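You operate a simulated robot arm through the tools that you are given. There is no shell and no other tool. Be economical: measure what you need, move in short steps, check, and stop when the job is done.

The job below is to be done with a simulated robot arm. You get a single attempt, and the scene is never put back.

## Task
Put the tin labelled "jets" from the top of the grey side table on the low shelf of the grey side table and the tin labelled "nuts" in the wide-ribbed crate. Fetch the torque card and set it on the low shelf of the grey side table. Take the edge roller and put it on the low shelf of the water bench. Take the drum roller and leave it on the low shelf of the grey side table. Fetch the catch pan and set it on the low shelf of the grey side table. Close the green carton flap. Any order will do. Set down upright: tin, torque card, edge roller, drum roller.

Only the result counts: the job must be done as asked and must still hold three seconds after the hand-in. Knocking over, shifting, dropping, spilling or breaking anything else fails it.

## Robot
A 7-joint arm with a fingered hand on a trunk, on a base that drives. Base frame: it is fixed to the floor where the robot stands at the start and does not move with it; the origin is under the middle of the robot, x ahead of it, y to its left, z up; the surface under the hand at the start is at about z = 800. Units: mm, rad, N and s.
With the tool pointing down near the work surface it reaches from about 340 to 700 mm from the robot's upright axis, wherever it stands. Its first joint turns from -1.204 to 3.002 rad. Places, roughly: blue stock tin, green stock tin, orange stock tin [500, -250, 750]; catch pan (23x15x8 cm) [500, 1200, 900]; drum roller (6x6x8 cm) [400, 800, 900]; edge roller (6x6x8 cm) [400, 100, 800]; green carton flap [200, 7300, 1000]; low shelf of the grey side table [500, -400, 300]; low shelf of the water bench (100x20 cm) [220, 1620, 220]; torque card [500, -500, 750]; wide-ribbed crate (42x32x21 cm) [500, -800, 900]. Payload 3.4 kg.
The TCP is the grasp point between the finger pads, 25 mm short of the fingertips. In the tool frame z runs along the fingers and y along their closing line. The gripper opens to 88 mm. The gripper's body begins 29 mm behind the TCP. The gripper is a hand of 5 fingers: y runs from the thumb to the fingers, the wrist lies at [-13, -97, -162] in the tool frame, and closing takes about 1.5 s.
Orientation is that of the tool frame in the base frame, as a unit quaternion [w, x, y, z]. With the fingers straight down and the wrist toward the robot, the tool's x, y and z point along [0, 1, 0], [1, 0, 0] and [0, 0, -1] of the base frame.

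## Interface
- The arm moves only by the tool move_arm. Its argument "commands" is one flat list of numbers, 7 for each row, row after row: the shift along the tool's x, y, z in units of 40 mm (1.0 is 40 mm), then the turn, a rotation vector about the tool's x, y, z in units of 4 degrees (1.0 is 4 degrees), then the finger opening in mm, from 0 to 88. In form: [dx, dy, dz, ax, ay, az, grip, dx, dy, dz, ax, ay, az, grip, ...]. A call has 1 to 10 rows; each row shifts and turns the commanded pose from where the row before left it, along the tool's axes as they then stand. A call with a number of a shift or a turn outside -1 to 1 is refused whole. Rows are played at 5 a second. More than 50 mm and 0.15 rad between two rows, or a gripper value outside its range, and nothing of the call is played. A pose out of reach is approached as far as the arm can. The call stops where the force on the tool passes 40 N (or 10 N more than at its start, if that is more) or the arm is blocked; 0.2 s more then pass. Each finger travels about 153 mm/s and halts on what it meets, pressing with about 23 N; the grip force reading is that of the motor and also rises with nothing between the fingers. The clock runs only during rows and for 0.2 s after the last one: add rows that do not move to give the fingers time. It gives the time, the measured TCP pose, the force on the tool (base axes), the opening and the grip force at its end, in the units of the frame above (readings bear some noise), with the torque about the TCP (base axes, N m) and any sound that the robot's microphone picked up, and new pictures: "views" is both (left out), scene, wrist or none.
- Cameras (640 x 400 px; columns grow to the right, rows downward): "scene" is now at [129.5, 9.2, 1341.8]; the picture's right is [0.10, -1.00, -0.00], its down [-0.67, -0.06, -0.74] and it looks along [0.74, 0.07, -0.67] (base axes); focal length 214 px, centre (320, 200). "wrist" rides on the gripper at [59, -79, -105] in the tool frame; the picture's right is [-0.73, 0.32, -0.61], its down [-0.62, -0.68, 0.38] and it looks along [-0.29, 0.66, 0.70] (tool axes); focal length 234 px, centre (320, 200).
- move_column(by): slides the trunk up (or, below 0, down) by that many mm; the arm and the scene camera ride with it, the base frame stays. It gives what a move gives, with no picture.
- roll_base(legs): drives the robot by 1 to 6 legs, each [ahead, left, turn to the left] in mm, mm and rad, along the robot's own axes; the way and the turn of a leg run together, so that a leg with both is an arc; at most 1500 mm and 3.142 rad a leg. The arm and the cameras ride along, it lands a little off, and it stops where it bumps. It gives what a move gives, and a new picture of the scene camera.
- grasp_type(shape): the hand has 5 fingers and takes this shape, open, in about a second: jaw (thumb against the fingers, like two jaws); tri (thumb and two fingers); tip (a fingertip pinch); poke (one finger out to press); point (the index stretched); flat (the hand flat); cup (the hand cupped); fist (a fist). The gripper value then closes the fingers along that shape, each until it touches; the sizes above hold for jaw. It gives what a move gives, with no picture.
- aim_head(pan, tilt): turns the head with the scene camera to pan (to the left, within 1.501 rad either way) and tilt (down, from -0.506 to 1.204), counted from straight ahead of the robot. It gives what a move gives, and a new picture of the scene camera.
- measure_at(camera, pixels): there is no depth. For up to 12 entries [column, row, z] of the newest picture of that camera ("zoom" is the newest enlarged one), the place [x, y] in the base frame at which the ray of that pixel passes the height z, good to about 3 mm, but the place of the scene camera against the robot may be out by one fixed shift of up to 12 mm in any direction. The clock stands still meanwhile.
- inspect(camera, box): a new picture of the part [left, top, right, bottom] of that camera's present view, enlarged. The clock stands still meanwhile.
- sign_off(): hands the job in; it is judged then, once.

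Keep the steps short. Do not move on a guess: measure, check each grasp and each placing, and mend mistakes. In all there are 131 turns and 260 pictures (those below and enlarged ones count). Leave the gripper open and the arm clear of the work at the hand-in unless told otherwise, and finish with a single line.

The tools are called after "Emit:" as name(argument=value, ...) on one line, values as JSON. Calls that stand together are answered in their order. move_arm: Moves the arm, as the interface text tells. Its arguments: {"type":"object","properties":{"commands":{"type":"array","items":{"type":"number"}},"views":{"type":"string","enum":["both","scene","wrist","none"]}},"required":["commands"]} The other tools are called the same way: move_column (by) slides the trunk up or down; grasp_type (shape) gives the hand a shape; roll_base (legs) drives the base; aim_head (pan, tilt) turns the head that bears the scene camera; measure_at (camera, pixels) gives the place at which the rays of pixels pass given heights; inspect (camera, box) takes an enlarged picture of a part of a camera's view; sign_off () hands the job in.

At the start:

```text
t: 0.0
ee_pos: [486.1, -250.2, 1231.7]
ee_rot: [0.0, 0.707, 0.708, 0.001]
contact_force: [-0.9, 0.2, -0.6]
ft_torque: [-0.02, -0.02, 0.0]
opening: 87.6
grasp_force: 0.2
shape: jaw
trunk travel left (down, up): [-600.0, 340.0]
robot x, y, heading: [-2.1, -3.4, -0.002]
head pan, tilt: [0.098, 0.735]
```

scene: 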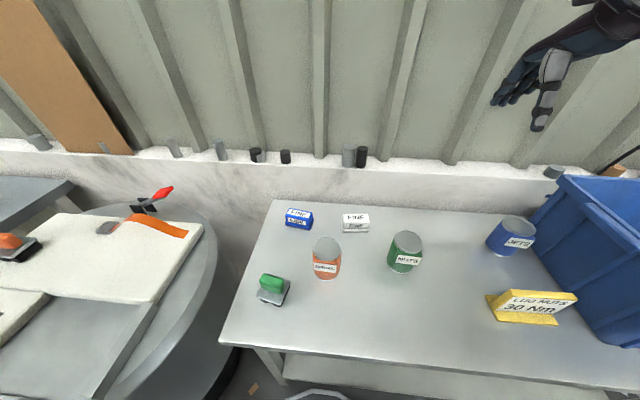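
wrist: 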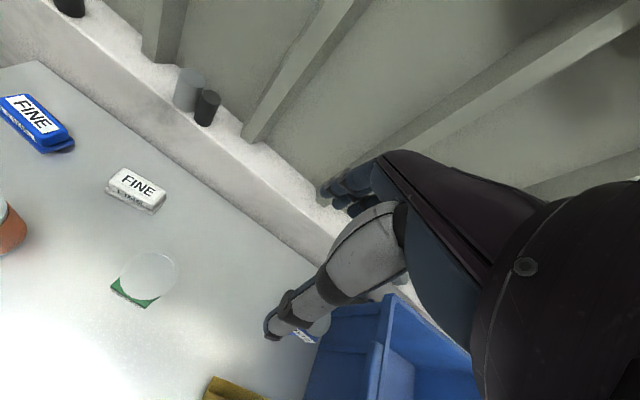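

I see the side table with three tins, the card, a green-knobbed item and a blue crate on the right. I'll enlarge the parts for labels.

Emit:
inspect(camera="scene", box=[220, 180, 420, 320])

Emit:
inspect(camera="scene", box=[440, 160, 640, 340])

Emit:
inspect(camera="scene", box=[0, 150, 240, 400])

Emit:
measure_at(camera="scene", pixels=[[276, 200, 750], [220, 342, 750], [325, 278, 750], [404, 272, 750], [508, 254, 750], [525, 322, 750], [272, 300, 750], [300, 226, 750], [355, 230, 750], [640, 388, 750], [530, 215, 750]])

```text
2.86 times, centred on (320, 250) of scene
```

zoom: 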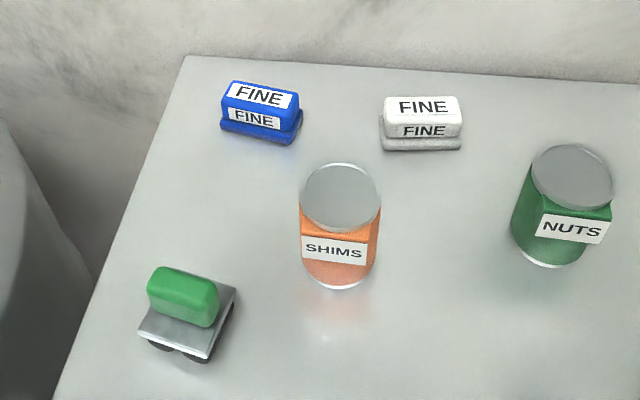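

```text
2.22 times, centred on (540, 250) of scene
```

zoom: 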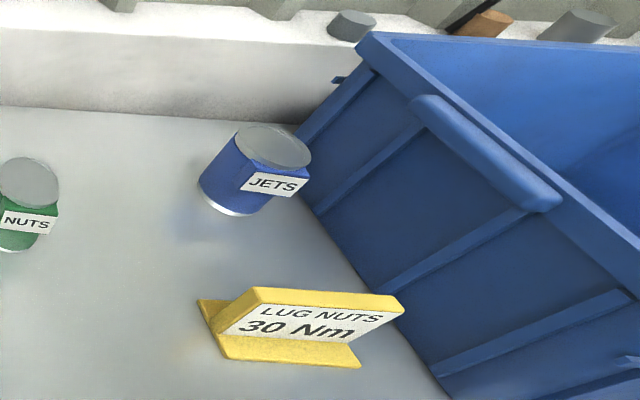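

```text
1.60 times, centred on (120, 275) of scene
```

zoom: 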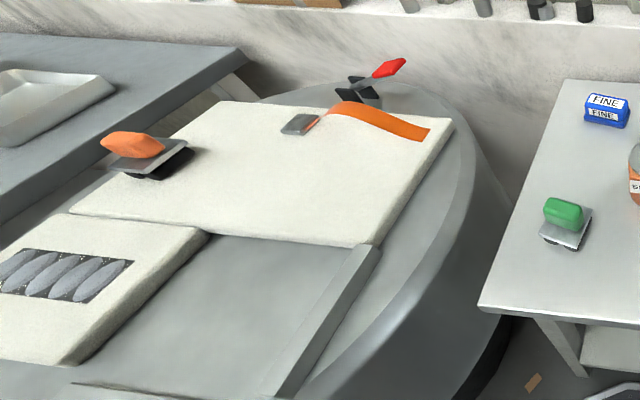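

```text
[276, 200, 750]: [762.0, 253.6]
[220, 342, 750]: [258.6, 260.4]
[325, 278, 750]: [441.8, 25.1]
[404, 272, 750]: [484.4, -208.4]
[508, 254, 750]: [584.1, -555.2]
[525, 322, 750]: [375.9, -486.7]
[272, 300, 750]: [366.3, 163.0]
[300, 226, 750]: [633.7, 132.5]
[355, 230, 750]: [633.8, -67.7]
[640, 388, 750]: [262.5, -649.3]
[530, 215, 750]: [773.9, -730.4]
```

Edge roller is likely the green-handled one, the drum roller the orange-handled one on the round thing. I'll look around left, right and down to map things.

Emit:
aim_head(pan=0.9, tilt=0.6)

Emit:
aim_head(pan=1.5, tilt=0.5)

Emit:
aim_head(pan=-0.8, tilt=0.8)

Emit:
aim_head(pan=-0.3, tilt=1.2)

```text
t: 1.1
ee_pos: [485.5, -250.7, 1231.8]
ee_rot: [-0.001, 0.706, 0.708, 0.001]
contact_force: [-0.1, 0.7, 0.0]
ft_torque: [0.01, 0.0, -0.01]
opening: 87.8
grasp_force: 0.0
shape: jaw
trunk travel left (down, up): [-600.0, 340.0]
robot x, y, heading: [-1.8, -1.2, 0.0]
head pan, tilt: [0.901, 0.6]
```

scene: 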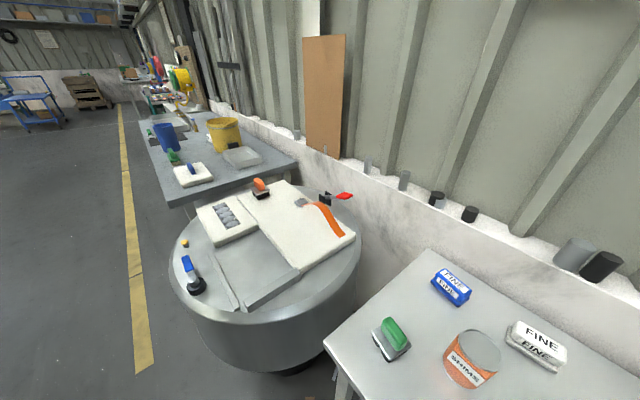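

```text
t: 2.1
ee_pos: [485.8, -251.5, 1231.4]
ee_rot: [0.0, 0.706, 0.708, 0.0]
contact_force: [0.0, -1.4, 0.1]
ft_torque: [0.03, 0.02, -0.01]
opening: 87.5
grasp_force: 0.1
shape: jaw
trunk travel left (down, up): [-600.0, 340.0]
robot x, y, heading: [-1.2, 2.3, -0.0]
head pan, tilt: [1.499, 0.499]
```

scene: 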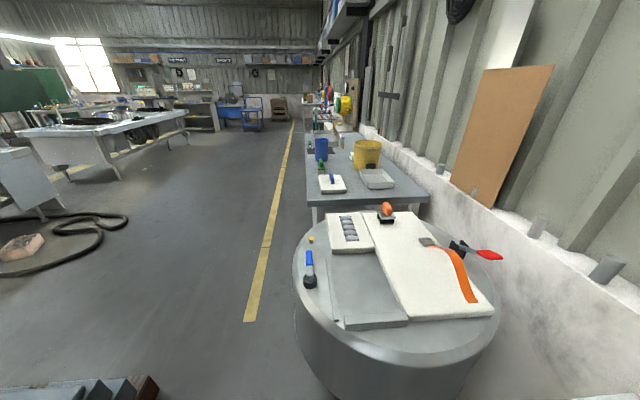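

```text
t: 4.3
ee_pos: [486.2, -251.2, 1231.1]
ee_rot: [0.0, 0.707, 0.707, 0.0]
contact_force: [-0.5, -0.9, 0.4]
ft_torque: [0.02, 0.0, -0.02]
opening: 87.8
grasp_force: 0.1
shape: jaw
trunk travel left (down, up): [-600.0, 340.0]
robot x, y, heading: [-1.7, 1.7, -0.006]
head pan, tilt: [-0.799, 0.799]
```

scene: 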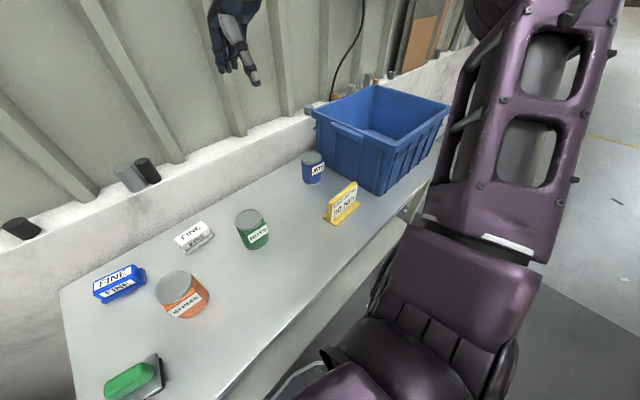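

```text
t: 5.2
ee_pos: [486.1, -250.0, 1230.9]
ee_rot: [-0.001, 0.707, 0.707, 0.001]
contact_force: [-0.2, 0.9, 0.1]
ft_torque: [0.0, -0.03, -0.02]
opening: 87.8
grasp_force: 0.1
shape: jaw
trunk travel left (down, up): [-600.0, 340.0]
robot x, y, heading: [0.0, -0.6, 0.002]
head pan, tilt: [-0.3, 1.201]
```

scene: 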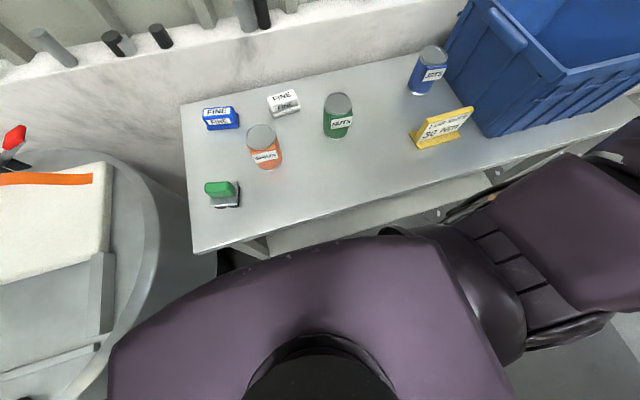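

Only one crate and one set of tins are visible. Now I find true heights by parallax: measure here, then raise the trunk 300 and measure again.

Emit:
measure_at(camera="scene", pixels=[[193, 253, 750], [182, 105, 750], [338, 100, 850], [434, 53, 850], [260, 135, 850], [219, 188, 850], [488, 138, 750], [473, 108, 850], [414, 143, 770]])

Emit:
move_column(by=300)

Emit:
aim_head(pan=-0.3, tilt=1.2)

```text
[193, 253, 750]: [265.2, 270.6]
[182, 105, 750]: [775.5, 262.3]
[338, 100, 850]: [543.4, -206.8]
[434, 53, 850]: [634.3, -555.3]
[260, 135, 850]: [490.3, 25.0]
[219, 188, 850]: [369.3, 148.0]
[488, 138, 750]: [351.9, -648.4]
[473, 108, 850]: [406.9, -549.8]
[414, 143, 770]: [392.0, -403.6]
```

```text
t: 8.2
ee_pos: [485.7, -251.8, 1530.6]
ee_rot: [0.0, 0.706, 0.708, 0.001]
contact_force: [-0.1, -0.2, -0.6]
ft_torque: [-0.02, 0.01, 0.02]
opening: 87.7
grasp_force: 0.1
shape: jaw
trunk travel left (down, up): [-900.0, 40.0]
robot x, y, heading: [-1.8, 1.9, -0.005]
head pan, tilt: [-0.3, 1.201]
```

```text
t: 8.8
ee_pos: [485.4, -250.6, 1531.1]
ee_rot: [0.0, 0.707, 0.707, 0.002]
contact_force: [0.4, -0.1, 0.2]
ft_torque: [-0.03, 0.0, 0.01]
opening: 88.0
grasp_force: 0.0
shape: jaw
trunk travel left (down, up): [-900.0, 40.0]
robot x, y, heading: [0.9, -2.1, -0.0]
head pan, tilt: [-0.3, 1.201]
```

scene: 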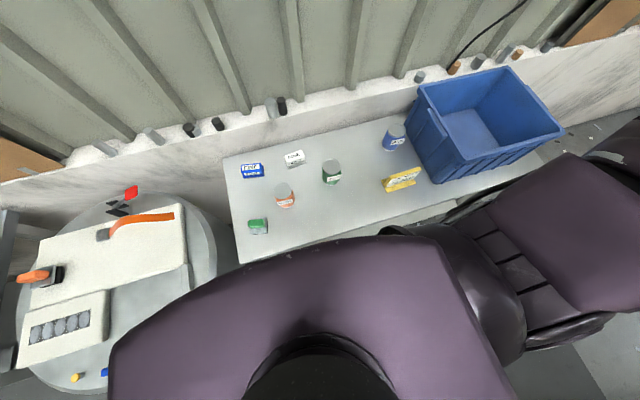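

Emit:
measure_at(camera="scene", pixels=[[240, 263, 750], [240, 263, 800], [223, 156, 750], [223, 156, 800], [331, 166, 850], [331, 166, 820], [396, 132, 850], [396, 132, 820], [284, 190, 850], [258, 224, 850], [437, 183, 750], [437, 183, 800]])

Emit:
inspect(camera="scene", box=[360, 60, 580, 220])

Emit:
inspect(camera="scene", box=[0, 170, 240, 400])

```text
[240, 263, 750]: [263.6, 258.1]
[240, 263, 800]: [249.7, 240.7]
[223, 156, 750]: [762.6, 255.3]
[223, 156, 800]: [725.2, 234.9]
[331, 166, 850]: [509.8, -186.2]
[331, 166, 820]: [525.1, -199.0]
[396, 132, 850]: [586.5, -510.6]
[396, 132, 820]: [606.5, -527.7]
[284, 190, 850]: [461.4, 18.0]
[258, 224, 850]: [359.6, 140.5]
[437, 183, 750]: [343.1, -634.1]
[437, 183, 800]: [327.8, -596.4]
```

```text
2.50 times, centred on (470, 140) of scene
```

zoom: 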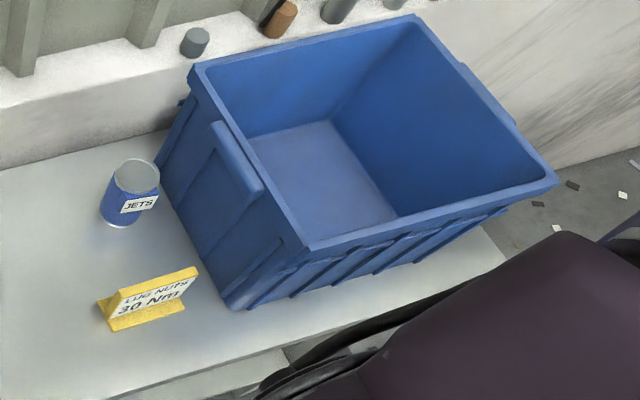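

```text
1.74 times, centred on (120, 285) of scene
```

zoom: 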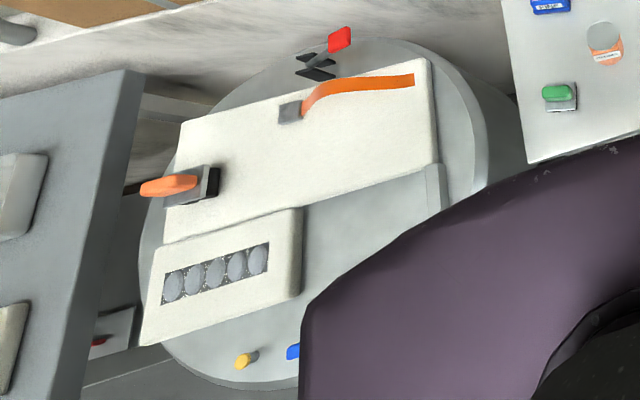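

Table seems near z≈790–800. I lower back and triangulate with the wrist camera plus scene camera.

Emit:
move_column(by=-300)

Emit:
aim_head(pan=-0.3, tilt=0.9)

Emit:
move_arm(commands=[-1, -1, 0, 0, 0, 0, 88, -1, -1, 0, 0, 0, 0, 88], views="both")

```text
t: 11.8
ee_pos: [485.5, -251.7, 1230.9]
ee_rot: [-0.001, 0.707, 0.708, 0.001]
contact_force: [-0.6, -0.7, 0.4]
ft_torque: [0.01, 0.03, -0.01]
opening: 87.5
grasp_force: 0.1
shape: jaw
trunk travel left (down, up): [-600.0, 340.0]
robot x, y, heading: [2.4, -1.5, -0.001]
head pan, tilt: [-0.3, 1.201]
```

```text
t: 12.6
ee_pos: [485.8, -251.5, 1232.7]
ee_rot: [-0.001, 0.706, 0.708, 0.001]
contact_force: [0.9, -0.6, -0.4]
ft_torque: [0.01, -0.02, -0.02]
opening: 87.5
grasp_force: 0.1
shape: jaw
trunk travel left (down, up): [-600.0, 340.0]
robot x, y, heading: [0.2, -0.8, 0.003]
head pan, tilt: [-0.3, 0.901]
```

scene: 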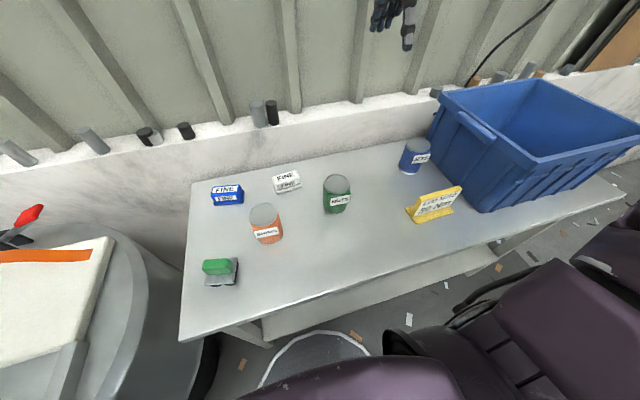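

```text
refused: row 1 steps farther than a row can; nothing moved
```

Emit:
move_arm(commands=[-0.8, -0.8, 0, 0, 0, 0, 88, -0.8, -0.8, 0, 0, 0, 0, 88, -0.8, -0.8, 0, 0, 0, 0, 88], views="both")

```text
t: 13.4
ee_pos: [390.0, -348.0, 1232.0]
ee_rot: [-0.001, 0.707, 0.708, 0.001]
contact_force: [0.4, 0.6, 0.4]
ft_torque: [-0.04, 0.0, -0.01]
opening: 87.6
grasp_force: 0.1
shape: jaw
trunk travel left (down, up): [-600.0, 340.0]
robot x, y, heading: [1.1, 0.5, 0.0]
head pan, tilt: [-0.3, 0.901]
```

scene: 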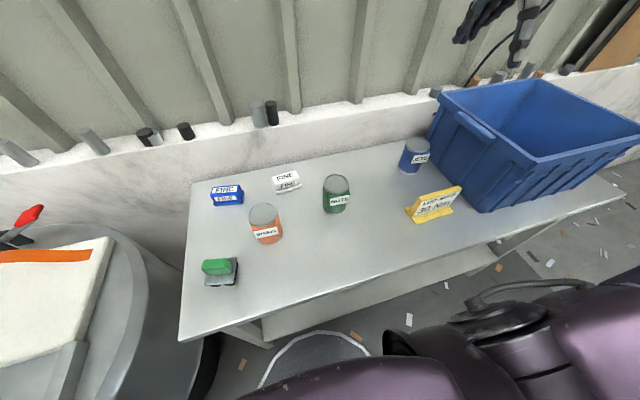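
wrist: 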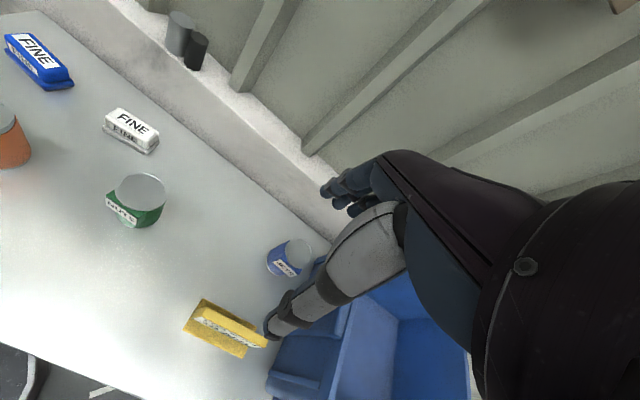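

Emit:
measure_at(camera="wrist", pixels=[[142, 192, 850], [142, 192, 900], [297, 252, 850], [297, 252, 900], [184, 325, 780], [184, 325, 800], [45, 12, 780], [45, 12, 800], [242, 357, 800], [203, 298, 800]])

Emit:
measure_at(camera="scene", pixels=[[337, 184, 850], [337, 184, 900], [416, 147, 850], [416, 147, 900], [418, 223, 780], [418, 223, 800], [191, 183, 780], [191, 183, 800], [453, 213, 800], [406, 208, 800]])

Emit:
inspect(camera="scene", box=[380, 120, 500, 240])

Emit:
inspect(camera="wrist", box=[160, 220, 340, 400])

```text
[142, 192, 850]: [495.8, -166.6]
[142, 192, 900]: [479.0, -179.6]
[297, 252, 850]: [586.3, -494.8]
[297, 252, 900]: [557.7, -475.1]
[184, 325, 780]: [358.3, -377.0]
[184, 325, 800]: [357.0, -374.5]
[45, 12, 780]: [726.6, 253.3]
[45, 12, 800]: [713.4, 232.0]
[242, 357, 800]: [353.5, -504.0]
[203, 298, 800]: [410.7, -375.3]
```

```text
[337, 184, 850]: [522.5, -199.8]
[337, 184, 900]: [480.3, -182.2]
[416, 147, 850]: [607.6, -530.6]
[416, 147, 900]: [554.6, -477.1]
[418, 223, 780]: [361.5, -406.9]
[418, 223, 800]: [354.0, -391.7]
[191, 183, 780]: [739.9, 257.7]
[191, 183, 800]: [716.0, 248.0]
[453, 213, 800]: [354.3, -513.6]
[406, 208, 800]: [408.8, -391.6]
```

```text
3.33 times, centred on (440, 180) of scene
```

zoom: 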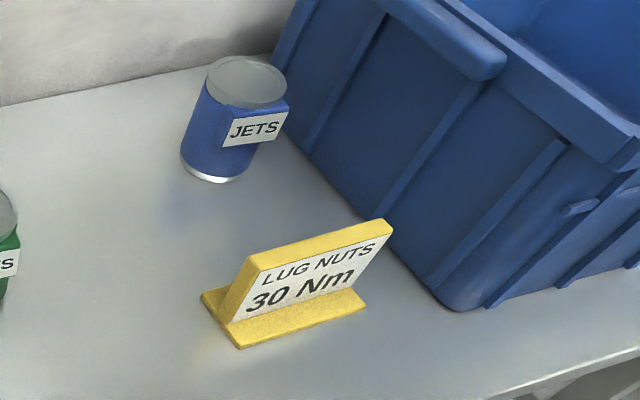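

```text
2.22 times, centred on (250, 310) of wrist
```

zoom: 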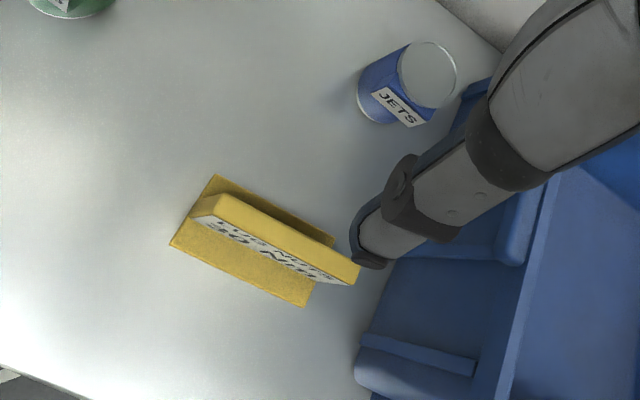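

NUTS lid at about (478,-180,903), JETS lid about (558,-475,~900). I'll touch the bare table at (400,-290) to fix its height.

Emit:
move_arm(commands=[0.72, 0.12, 0, 0, 0, 0, 20, 0.72, 0.12, 0, 0, 0, 0, 20, 0, 0, 1, 0, 0, 0, 20, 0, 0, 1, 0, 0, 0, 20, 0, 0, 1, 0, 0, 0, 20, 0, 0, 1, 0, 0, 0, 20, 0, 0, 1, 0, 0, 0, 20, 0, 0, 1, 0, 0, 0, 20, 0, 0, 1, 0, 0, 0, 20], views="both")

```text
t: 15.4
ee_pos: [401.0, -289.1, 952.2]
ee_rot: [-0.001, 0.706, 0.708, 0.0]
contact_force: [-0.1, 0.5, -0.6]
ft_torque: [0.04, -0.01, 0.0]
opening: 20.1
grasp_force: 0.1
shape: jaw
trunk travel left (down, up): [-600.0, 340.0]
robot x, y, heading: [-0.3, -2.1, 0.002]
head pan, tilt: [-0.3, 0.901]
```

scene: 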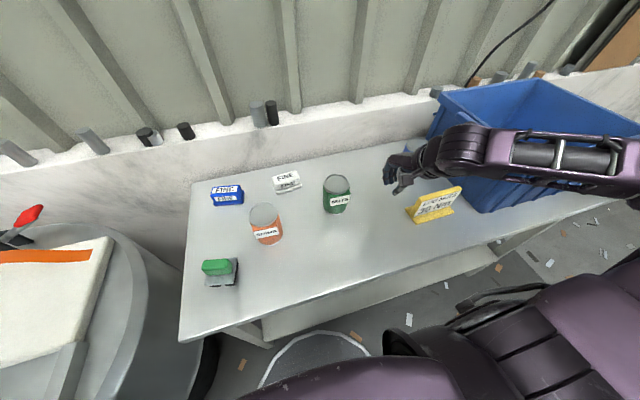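
wrist: 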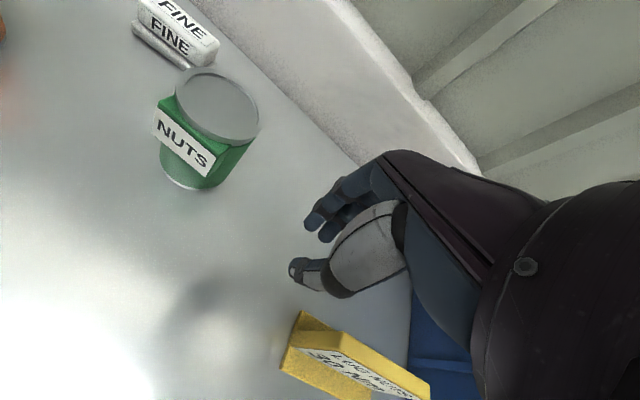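

The forearm comes from the right, near the crate. I look there before going lower.

Emit:
aim_head(pan=-0.9, tilt=0.6)

```text
t: 16.4
ee_pos: [400.9, -288.7, 953.2]
ee_rot: [0.0, 0.707, 0.707, 0.001]
contact_force: [-0.1, -1.0, 0.8]
ft_torque: [0.03, 0.0, -0.02]
opening: 20.4
grasp_force: 0.1
shape: jaw
trunk travel left (down, up): [-600.0, 340.0]
robot x, y, heading: [2.8, 2.6, 0.004]
head pan, tilt: [-0.901, 0.6]
```

scene: 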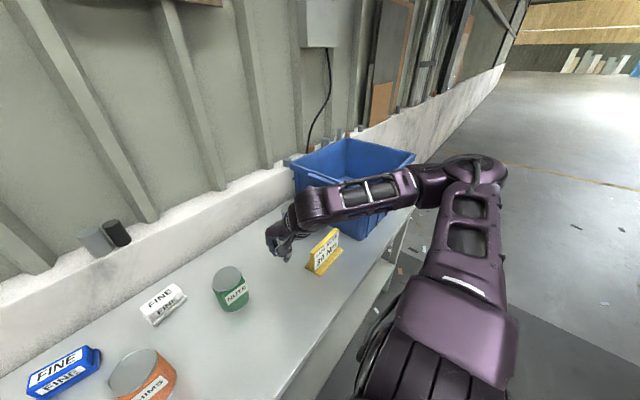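

The elbow is at about (110,-520), well clear of the crate. Continue down to touch.

Emit:
move_arm(commands=[0, 0, 1, 0, 0, 0, 20, 0, 0, 1, 0, 0, 0, 20, 0, 0, 0.5, 0, 0, 0, 20, 0, 0, 0.3, 0, 0, 0, 20, 0, 0, 0.3, 0, 0, 0, 20, 0, 0, 0.3, 0, 0, 0, 20, 0, 0, 0.3, 0, 0, 0, 20, 0, 0, 0.3, 0, 0, 0, 20, 0, 0, 0.3, 0, 0, 0, 20], views="wrist")

```text
t: 17.8
ee_pos: [406.4, -288.2, 823.2]
ee_rot: [0.006, 0.705, 0.709, 0.008]
contact_force: [-0.2, 2.7, 16.9]
ft_torque: [0.18, 0.03, 0.01]
opening: 10.7
grasp_force: 20.3
shape: jaw
trunk travel left (down, up): [-600.0, 340.0]
robot x, y, heading: [-2.8, -1.0, 0.001]
head pan, tilt: [-0.901, 0.6]
stopped in row 7: the force on the tool passed its limit at 52 N (the readings are from after the stop); the commanded pose is now the measured one
```

wrist: 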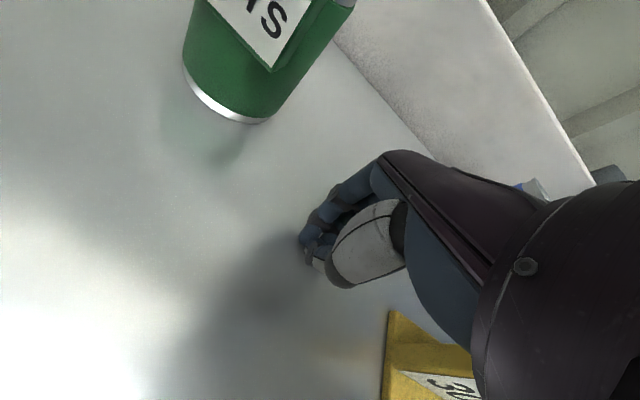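

Table is at z≈799. Rise and look at NUTS from nearer to fix its centre and diameter.

Emit:
move_arm(commands=[0, 0, -1, 0, 0, 0, 60, 0, 0, -1, 0, 0, 0, 88, 0, 0, -1, 0, 0, 0, 88, 0, 0, -1, 0, 0, 0, 88, 0, 0, -1, 0, 0, 0, 88], views="wrist")

Emit:
inspect(camera="wrist", box=[120, 60, 300, 240])

```text
t: 19.0
ee_pos: [399.1, -286.0, 1021.9]
ee_rot: [0.005, 0.706, 0.709, 0.005]
contact_force: [0.2, -0.1, 0.0]
ft_torque: [0.01, 0.0, 0.02]
opening: 87.6
grasp_force: 0.1
shape: jaw
trunk travel left (down, up): [-600.0, 340.0]
robot x, y, heading: [-0.2, 1.5, 0.001]
head pan, tilt: [-0.901, 0.6]
```

wrist: 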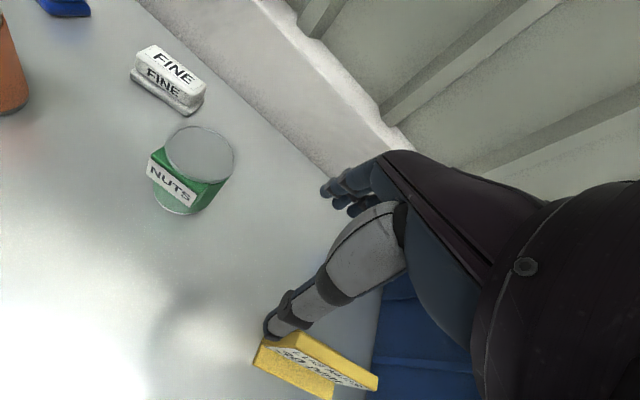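

```text
2.22 times, centred on (210, 150) of wrist
```

zoom: 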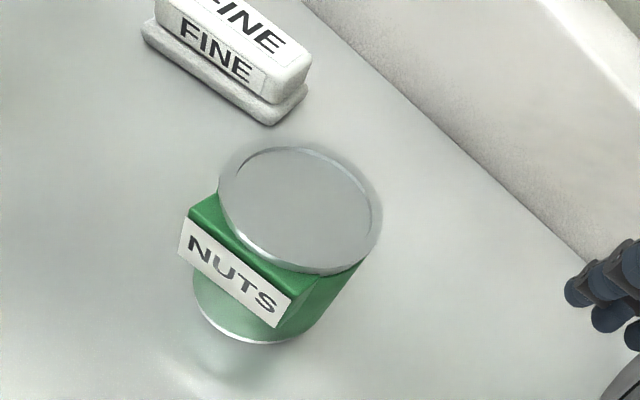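

Emit:
measure_at(camera="zoom", pixels=[[219, 188, 900], [382, 215, 900], [275, 147, 900], [322, 275, 900], [245, 344, 800], [192, 288, 800], [300, 210, 900]])

```text
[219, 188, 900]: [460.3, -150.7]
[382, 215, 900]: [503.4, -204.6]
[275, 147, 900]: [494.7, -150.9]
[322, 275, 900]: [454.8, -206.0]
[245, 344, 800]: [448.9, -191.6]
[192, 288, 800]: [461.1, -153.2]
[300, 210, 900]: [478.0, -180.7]
```

NUTS: diameter ≈68, centre (478,-178), lid z≈900. Move above and descend to TCP z≈884.

Emit:
move_arm(commands=[0.9, 0.65, 0, 0, 0, 0, 88, 0.9, 0.65, 0, 0, 0, 0, 88, 0.9, 0.63, 0, 0, 0, 0, 88, 0, 0, 1, 0, 0, 0, 88], views="wrist")

```text
t: 20.0
ee_pos: [481.1, -180.3, 980.5]
ee_rot: [0.004, 0.705, 0.709, 0.007]
contact_force: [-0.6, -1.1, 0.5]
ft_torque: [0.01, 0.01, -0.02]
opening: 87.8
grasp_force: 0.1
shape: jaw
trunk travel left (down, up): [-600.0, 340.0]
robot x, y, heading: [-0.6, 0.4, 0.0]
head pan, tilt: [-0.901, 0.6]
```

wrist: 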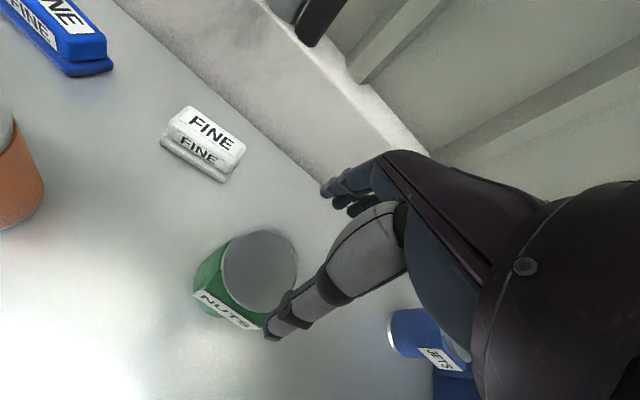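

Emit:
move_arm(commands=[0.05, -0.06, 1, 0, 0, 0, 88], views="wrist")

```text
t: 20.4
ee_pos: [478.7, -180.3, 940.4]
ee_rot: [0.004, 0.706, 0.708, 0.005]
contact_force: [-0.1, -0.3, 0.2]
ft_torque: [0.01, -0.01, 0.02]
opening: 88.2
grasp_force: 0.0
shape: jaw
trunk travel left (down, up): [-600.0, 340.0]
robot x, y, heading: [-1.5, -0.3, 0.0]
head pan, tilt: [-0.901, 0.6]
```

wrist: 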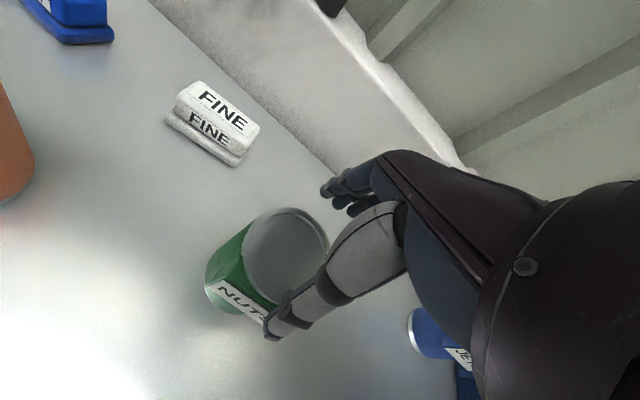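

Emit:
move_arm(commands=[0.05, -0.06, 0.7, 0, 0, 0, 88, 0, 0, 0.7, 0, 0, 0, 88], views="wrist")

```text
t: 21.0
ee_pos: [477.8, -176.2, 886.9]
ee_rot: [0.007, 0.706, 0.708, 0.006]
contact_force: [2.5, -0.2, 5.0]
ft_torque: [0.01, -0.04, -0.03]
opening: 88.2
grasp_force: 0.1
shape: jaw
trunk travel left (down, up): [-600.0, 340.0]
robot x, y, heading: [1.4, -0.1, -0.002]
head pan, tilt: [-0.901, 0.6]
```

wrist: 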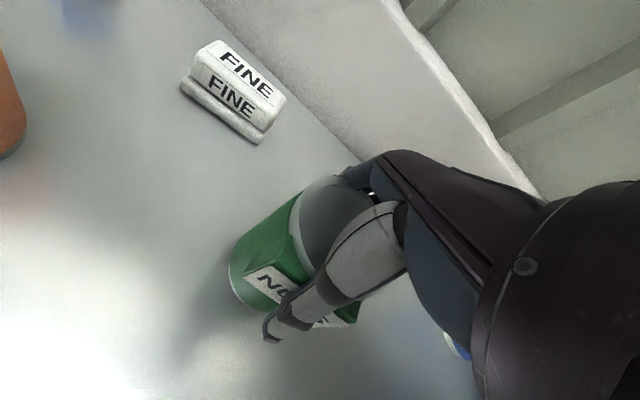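

A light contact (5 N); close now.

Emit:
move_arm(commands=[0, 0, -0.05, 0, 0, 0, 60, 0, 0, 0, 0, 0, 0, 50, 0, 0, 0, 0, 0, 0, 50, 0, 0, 0, 0, 0, 0, 50, 0, 0, 0, 0, 0, 0, 50, 0, 0, 0, 0, 0, 0, 50, 0, 0, 0, 0, 0, 0, 50], views="wrist")

```text
t: 22.6
ee_pos: [477.2, -177.1, 888.4]
ee_rot: [0.005, 0.706, 0.708, 0.005]
contact_force: [1.5, 0.1, 0.4]
ft_torque: [0.0, -0.21, 0.03]
opening: 64.8
grasp_force: 23.2
shape: jaw
trunk travel left (down, up): [-600.0, 340.0]
robot x, y, heading: [2.0, -1.2, -0.002]
head pan, tilt: [-0.901, 0.6]
```

wrist: 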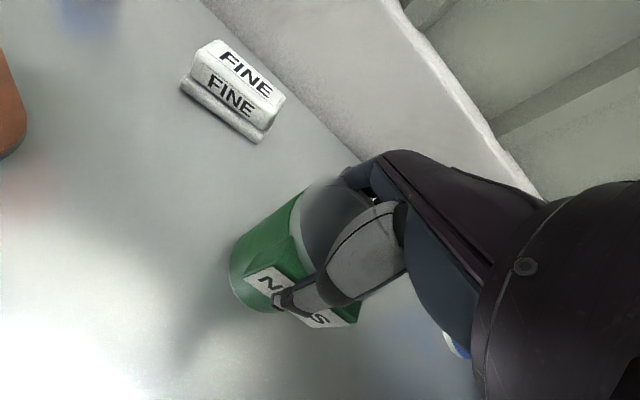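

Gripped (64.8 mm, 23 N). Lift.

Emit:
move_arm(commands=[0, 0, -0.3, 0, 0, 0, 50, 0, 0, -0.7, 0, 0, 0, 50, 0, 0, -1, 0, 0, 0, 50, 0, 0, -1, 0, 0, 0, 50, 0, 0, -1, 0, 0, 0, 50, 0, 0, -1, 0, 0, 0, 50, 0, 0, -1, 0, 0, 0, 50, 0, 0, -1, 0, 0, 0, 50], views="both")

Emit:
aim_head(pan=-0.7, tilt=0.6)

```text
t: 24.4
ee_pos: [470.1, -176.9, 1168.6]
ee_rot: [0.005, 0.706, 0.708, 0.005]
contact_force: [1.4, 0.5, -4.7]
ft_torque: [-0.02, -0.01, 0.01]
opening: 64.3
grasp_force: 22.8
shape: jaw
trunk travel left (down, up): [-600.0, 340.0]
robot x, y, heading: [0.9, 2.3, 0.003]
head pan, tilt: [-0.901, 0.6]
```

scene: 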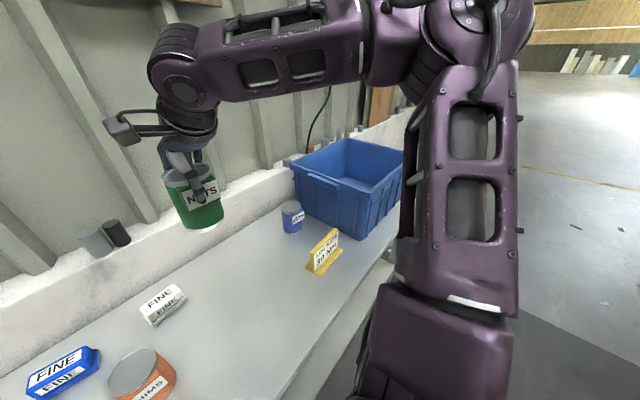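
wrist: 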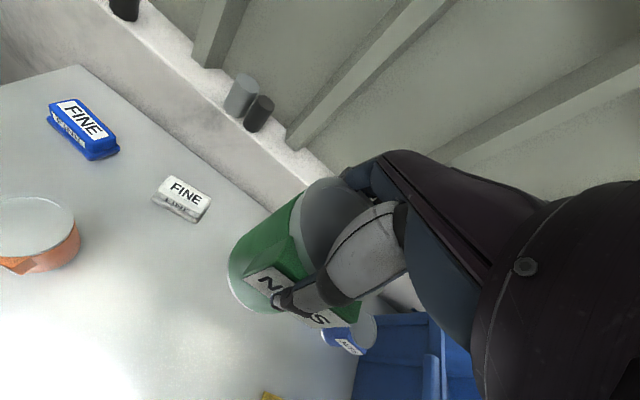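

```text
t: 25.2
ee_pos: [471.8, -176.7, 1166.8]
ee_rot: [0.005, 0.706, 0.708, 0.005]
contact_force: [0.0, 0.1, -4.2]
ft_torque: [0.0, -0.01, -0.01]
opening: 64.7
grasp_force: 22.8
shape: jaw
trunk travel left (down, up): [-600.0, 340.0]
robot x, y, heading: [-1.2, -0.4, -0.006]
head pan, tilt: [-0.7, 0.6]
```

scene: 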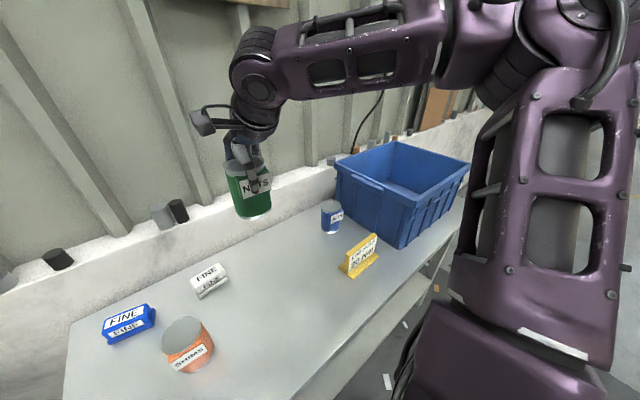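

Emit:
inspect(camera="scene", box=[310, 120, 490, 260])

```text
2.86 times, centred on (400, 190) of scene
```

zoom: 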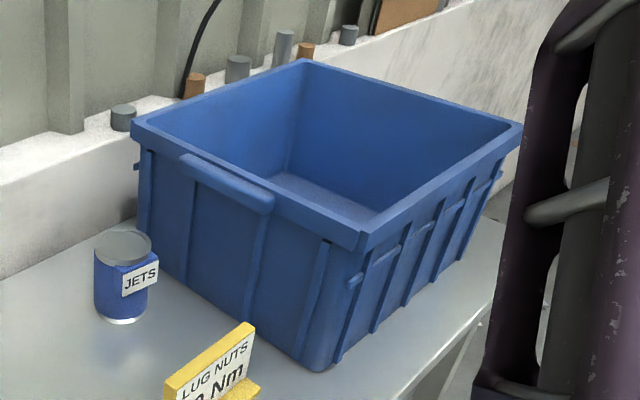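

Emit:
measure_at(camera="zoom", pixels=[[133, 122, 1010], [304, 60, 1010], [522, 128, 1010], [364, 240, 1010], [318, 368, 800], [290, 175, 810], [380, 212, 810], [490, 285, 800], [148, 215, 800]])

```text
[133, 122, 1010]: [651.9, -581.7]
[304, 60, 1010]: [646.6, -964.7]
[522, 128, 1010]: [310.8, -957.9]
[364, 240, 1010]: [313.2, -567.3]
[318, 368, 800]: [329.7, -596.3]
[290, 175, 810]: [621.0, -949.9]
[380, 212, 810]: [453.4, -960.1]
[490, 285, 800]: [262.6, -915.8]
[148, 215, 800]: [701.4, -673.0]
```

Crate rim spans x 312–650, y −575…−962. I raise the trunk 150 and drive 590 mm right so the hand hangs over the crate.

Emit:
move_column(by=150)

Emit:
roll_base(legs=[[0, -590, 0]])

Emit:
aim_head(pan=-0.2, tilt=0.9)

```text
t: 26.9
ee_pos: [470.0, -177.8, 1318.2]
ee_rot: [0.006, 0.705, 0.709, 0.006]
contact_force: [0.2, -0.5, -4.4]
ft_torque: [0.03, 0.01, -0.03]
opening: 64.2
grasp_force: 23.3
shape: jaw
trunk travel left (down, up): [-750.0, 190.0]
robot x, y, heading: [0.9, -0.3, 0.001]
head pan, tilt: [-0.7, 0.6]
```

```text
t: 30.2
ee_pos: [469.0, -767.8, 1318.0]
ee_rot: [0.005, 0.708, 0.706, 0.005]
contact_force: [-0.5, 0.4, -3.9]
ft_torque: [0.04, -0.02, 0.01]
opening: 64.3
grasp_force: 22.3
shape: jaw
trunk travel left (down, up): [-750.0, 190.0]
robot x, y, heading: [1.0, -593.7, -0.007]
head pan, tilt: [-0.7, 0.6]
```

scene: 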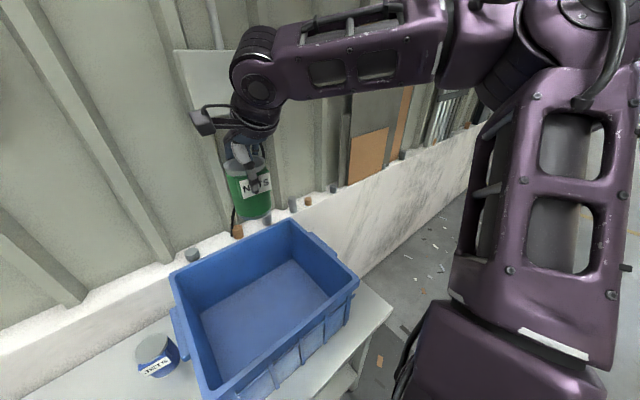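

```text
t: 31.2
ee_pos: [468.3, -767.5, 1318.1]
ee_rot: [0.006, 0.708, 0.706, 0.005]
contact_force: [0.2, 0.4, -3.5]
ft_torque: [0.05, -0.03, -0.01]
opening: 64.4
grasp_force: 23.4
shape: jaw
trunk travel left (down, up): [-750.0, 190.0]
robot x, y, heading: [0.1, -586.5, -0.0]
head pan, tilt: [-0.201, 0.901]
```

scene: 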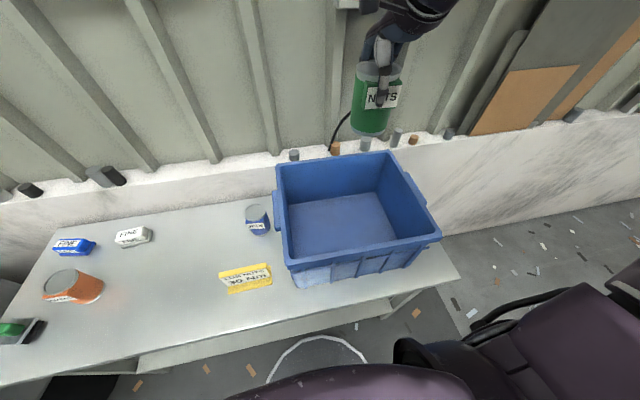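

Emit:
measure_at(camera="scene", pixels=[[278, 166, 1010], [389, 152, 1010], [440, 238, 1010], [288, 264, 1010], [292, 200, 810], [375, 192, 810], [398, 240, 810], [298, 256, 810]])

```text
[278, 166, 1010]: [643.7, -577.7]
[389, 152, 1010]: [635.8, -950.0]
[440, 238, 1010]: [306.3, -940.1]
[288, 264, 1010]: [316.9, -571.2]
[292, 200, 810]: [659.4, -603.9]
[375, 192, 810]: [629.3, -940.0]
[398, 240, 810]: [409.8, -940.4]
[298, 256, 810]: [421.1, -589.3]
```

Move over (510,-762) and descend to z≈950.

Emit:
move_arm(commands=[0.1, 0.85, 0.5, 0, 0, 0, 50, 0, 0, 1, 0, 0, 0, 50, 0, 0, 1, 0, 0, 0, 50, 0, 0, 1, 0, 0, 0, 50, 0, 0, 1, 0, 0, 0, 50, 0, 0, 1, 0, 0, 0, 50, 0, 0, 1, 0, 0, 0, 50], views="both")

```text
t: 32.8
ee_pos: [506.3, -764.3, 1057.8]
ee_rot: [0.004, 0.708, 0.706, 0.006]
contact_force: [0.4, -0.7, -4.7]
ft_torque: [0.01, -0.02, 0.03]
opening: 64.1
grasp_force: 22.3
shape: jaw
trunk travel left (down, up): [-750.0, 190.0]
robot x, y, heading: [-3.7, -589.3, -0.009]
head pan, tilt: [-0.201, 0.901]
```

scene: 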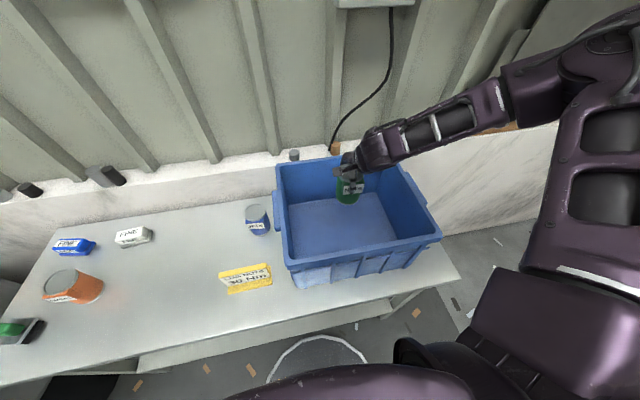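
wrist: 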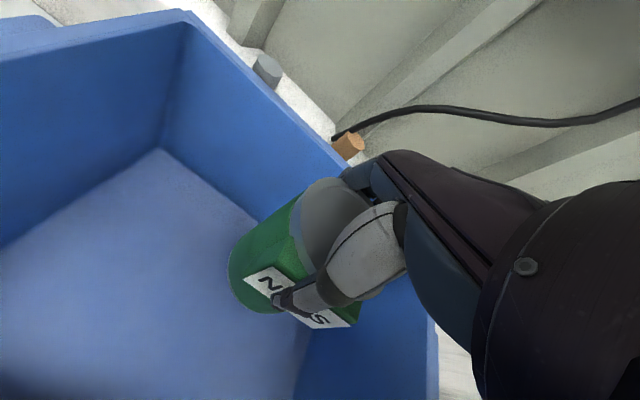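

Clear inside; shift 35 mm left and go down to z≈920.

Emit:
move_arm(commands=[0.9, 0, 0, 0, 0, 0, 50, 0, 0, 1, 0, 0, 0, 50, 0, 0, 1, 0, 0, 0, 50, 0, 0, 0.8, 0, 0, 0, 50], views="both")

```text
t: 33.8
ee_pos: [494.4, -752.4, 980.3]
ee_rot: [0.004, 0.708, 0.706, 0.005]
contact_force: [-0.5, -0.9, -4.2]
ft_torque: [0.01, -0.01, -0.02]
opening: 64.2
grasp_force: 23.0
shape: jaw
out of reach, approached as far as the arm can: row 3, 4
trunk travel left (down, up): [-750.0, 190.0]
robot x, y, heading: [-4.8, -587.0, -0.002]
head pan, tilt: [-0.201, 0.901]
```

scene: 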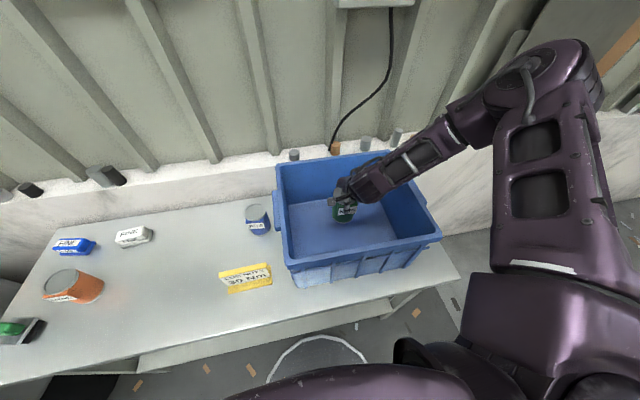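
wrist: 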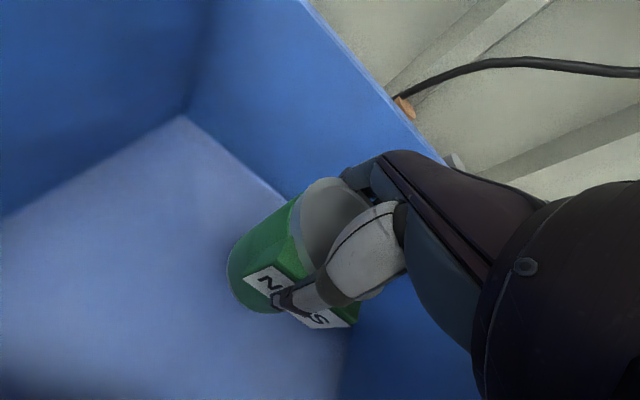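

Arm's reach limit; lower by the trunk instead (75 mm).

Emit:
move_column(by=-75)

Emit:
move_arm(commands=[0, 0, 0, 0, 0, 0, 50], views="both")

```text
t: 34.9
ee_pos: [494.1, -752.0, 905.3]
ee_rot: [0.004, 0.708, 0.706, 0.005]
contact_force: [-0.4, -1.2, -4.3]
ft_torque: [0.01, -0.01, -0.01]
opening: 64.1
grasp_force: 23.1
shape: jaw
trunk travel left (down, up): [-675.0, 265.0]
robot x, y, heading: [-3.9, -587.3, -0.007]
head pan, tilt: [-0.201, 0.901]
```

```text
t: 35.3
ee_pos: [494.2, -752.6, 904.4]
ee_rot: [0.005, 0.708, 0.707, 0.005]
contact_force: [0.0, 0.7, -4.5]
ft_torque: [-0.03, -0.01, -0.01]
opening: 64.2
grasp_force: 23.1
shape: jaw
trunk travel left (down, up): [-675.0, 265.0]
robot x, y, heading: [-4.3, -588.4, -0.014]
head pan, tilt: [-0.201, 0.901]
```

scene: 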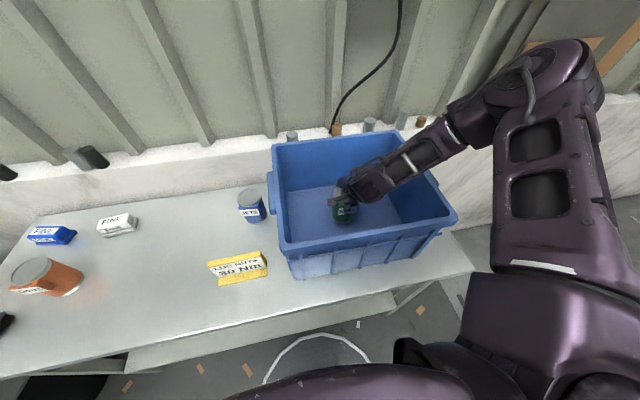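
wrist: 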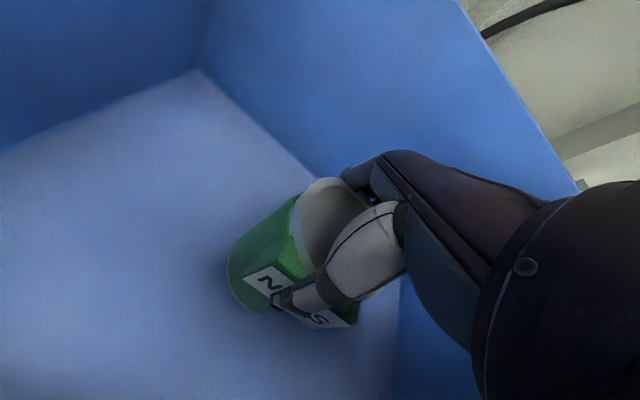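

Bottom ~10 mm above the floor; lower further in small steps.

Emit:
move_column(by=-8)

Emit:
move_column(by=-4)

```text
t: 35.9
ee_pos: [494.0, -752.7, 896.5]
ee_rot: [0.005, 0.708, 0.706, 0.005]
contact_force: [-0.6, 0.1, -3.7]
ft_torque: [-0.01, -0.01, 0.01]
opening: 64.3
grasp_force: 23.3
shape: jaw
trunk travel left (down, up): [-667.0, 273.0]
robot x, y, heading: [-5.0, -586.6, -0.007]
head pan, tilt: [-0.201, 0.901]
```

```text
t: 36.4
ee_pos: [493.5, -750.8, 894.0]
ee_rot: [0.006, 0.708, 0.706, 0.007]
contact_force: [-1.4, 0.6, 12.3]
ft_torque: [-0.09, -0.35, -0.04]
opening: 64.0
grasp_force: 23.2
shape: jaw
trunk travel left (down, up): [-663.0, 277.0]
robot x, y, heading: [-1.9, -584.7, -0.006]
head pan, tilt: [-0.201, 0.901]
```

Touchdown (+12 N). Open the fingers.

Emit:
move_arm(commands=[0, 0, 0, 0, 0, 0, 72, 0, 0, 0, 0, 0, 0, 80, 0, 0, 0, 0, 0, 0, 88, 0, 0, 0, 0, 0, 0, 88, 0, 0, 0, 0, 0, 0, 88], views="wrist")

```text
t: 37.6
ee_pos: [493.9, -753.0, 892.8]
ee_rot: [0.005, 0.708, 0.707, 0.005]
contact_force: [0.3, 2.4, 4.5]
ft_torque: [-0.03, -0.03, 0.0]
opening: 87.9
grasp_force: 0.0
shape: jaw
trunk travel left (down, up): [-663.0, 277.0]
robot x, y, heading: [-2.5, -586.4, -0.008]
head pan, tilt: [-0.201, 0.901]
```

wrist: 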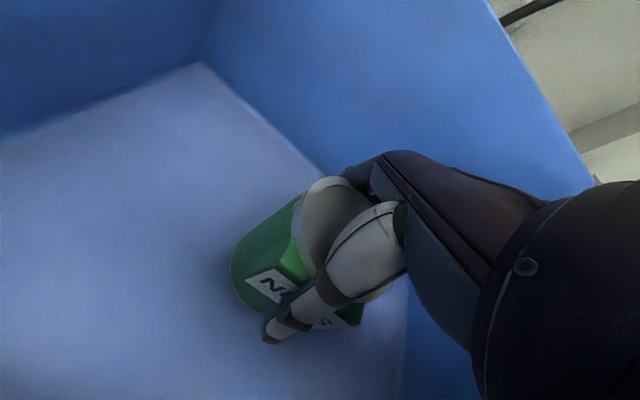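

Emit:
move_column(by=270)

Emit:
aim_head(pan=-0.2, tilt=0.9)

```text
t: 40.4
ee_pos: [494.5, -752.6, 1163.6]
ee_rot: [0.005, 0.708, 0.706, 0.005]
contact_force: [0.0, 0.6, 0.2]
ft_torque: [-0.01, 0.0, 0.01]
opening: 87.8
grasp_force: 0.0
shape: jaw
trunk travel left (down, up): [-933.0, 7.0]
robot x, y, heading: [-1.5, -589.8, -0.01]
head pan, tilt: [-0.201, 0.901]
```

```text
t: 41.0
ee_pos: [494.1, -751.7, 1163.5]
ee_rot: [0.005, 0.708, 0.706, 0.006]
contact_force: [0.0, -0.2, -0.3]
ft_torque: [-0.01, -0.04, -0.03]
opening: 88.1
grasp_force: 0.1
shape: jaw
trunk travel left (down, up): [-933.0, 7.0]
robot x, y, heading: [-2.2, -588.1, -0.006]
head pan, tilt: [-0.201, 0.901]
```

scene: 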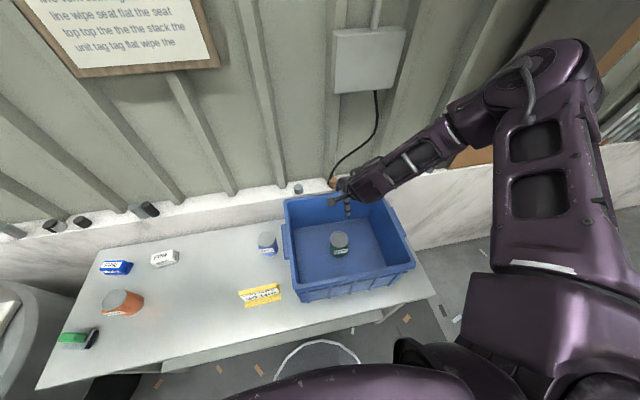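

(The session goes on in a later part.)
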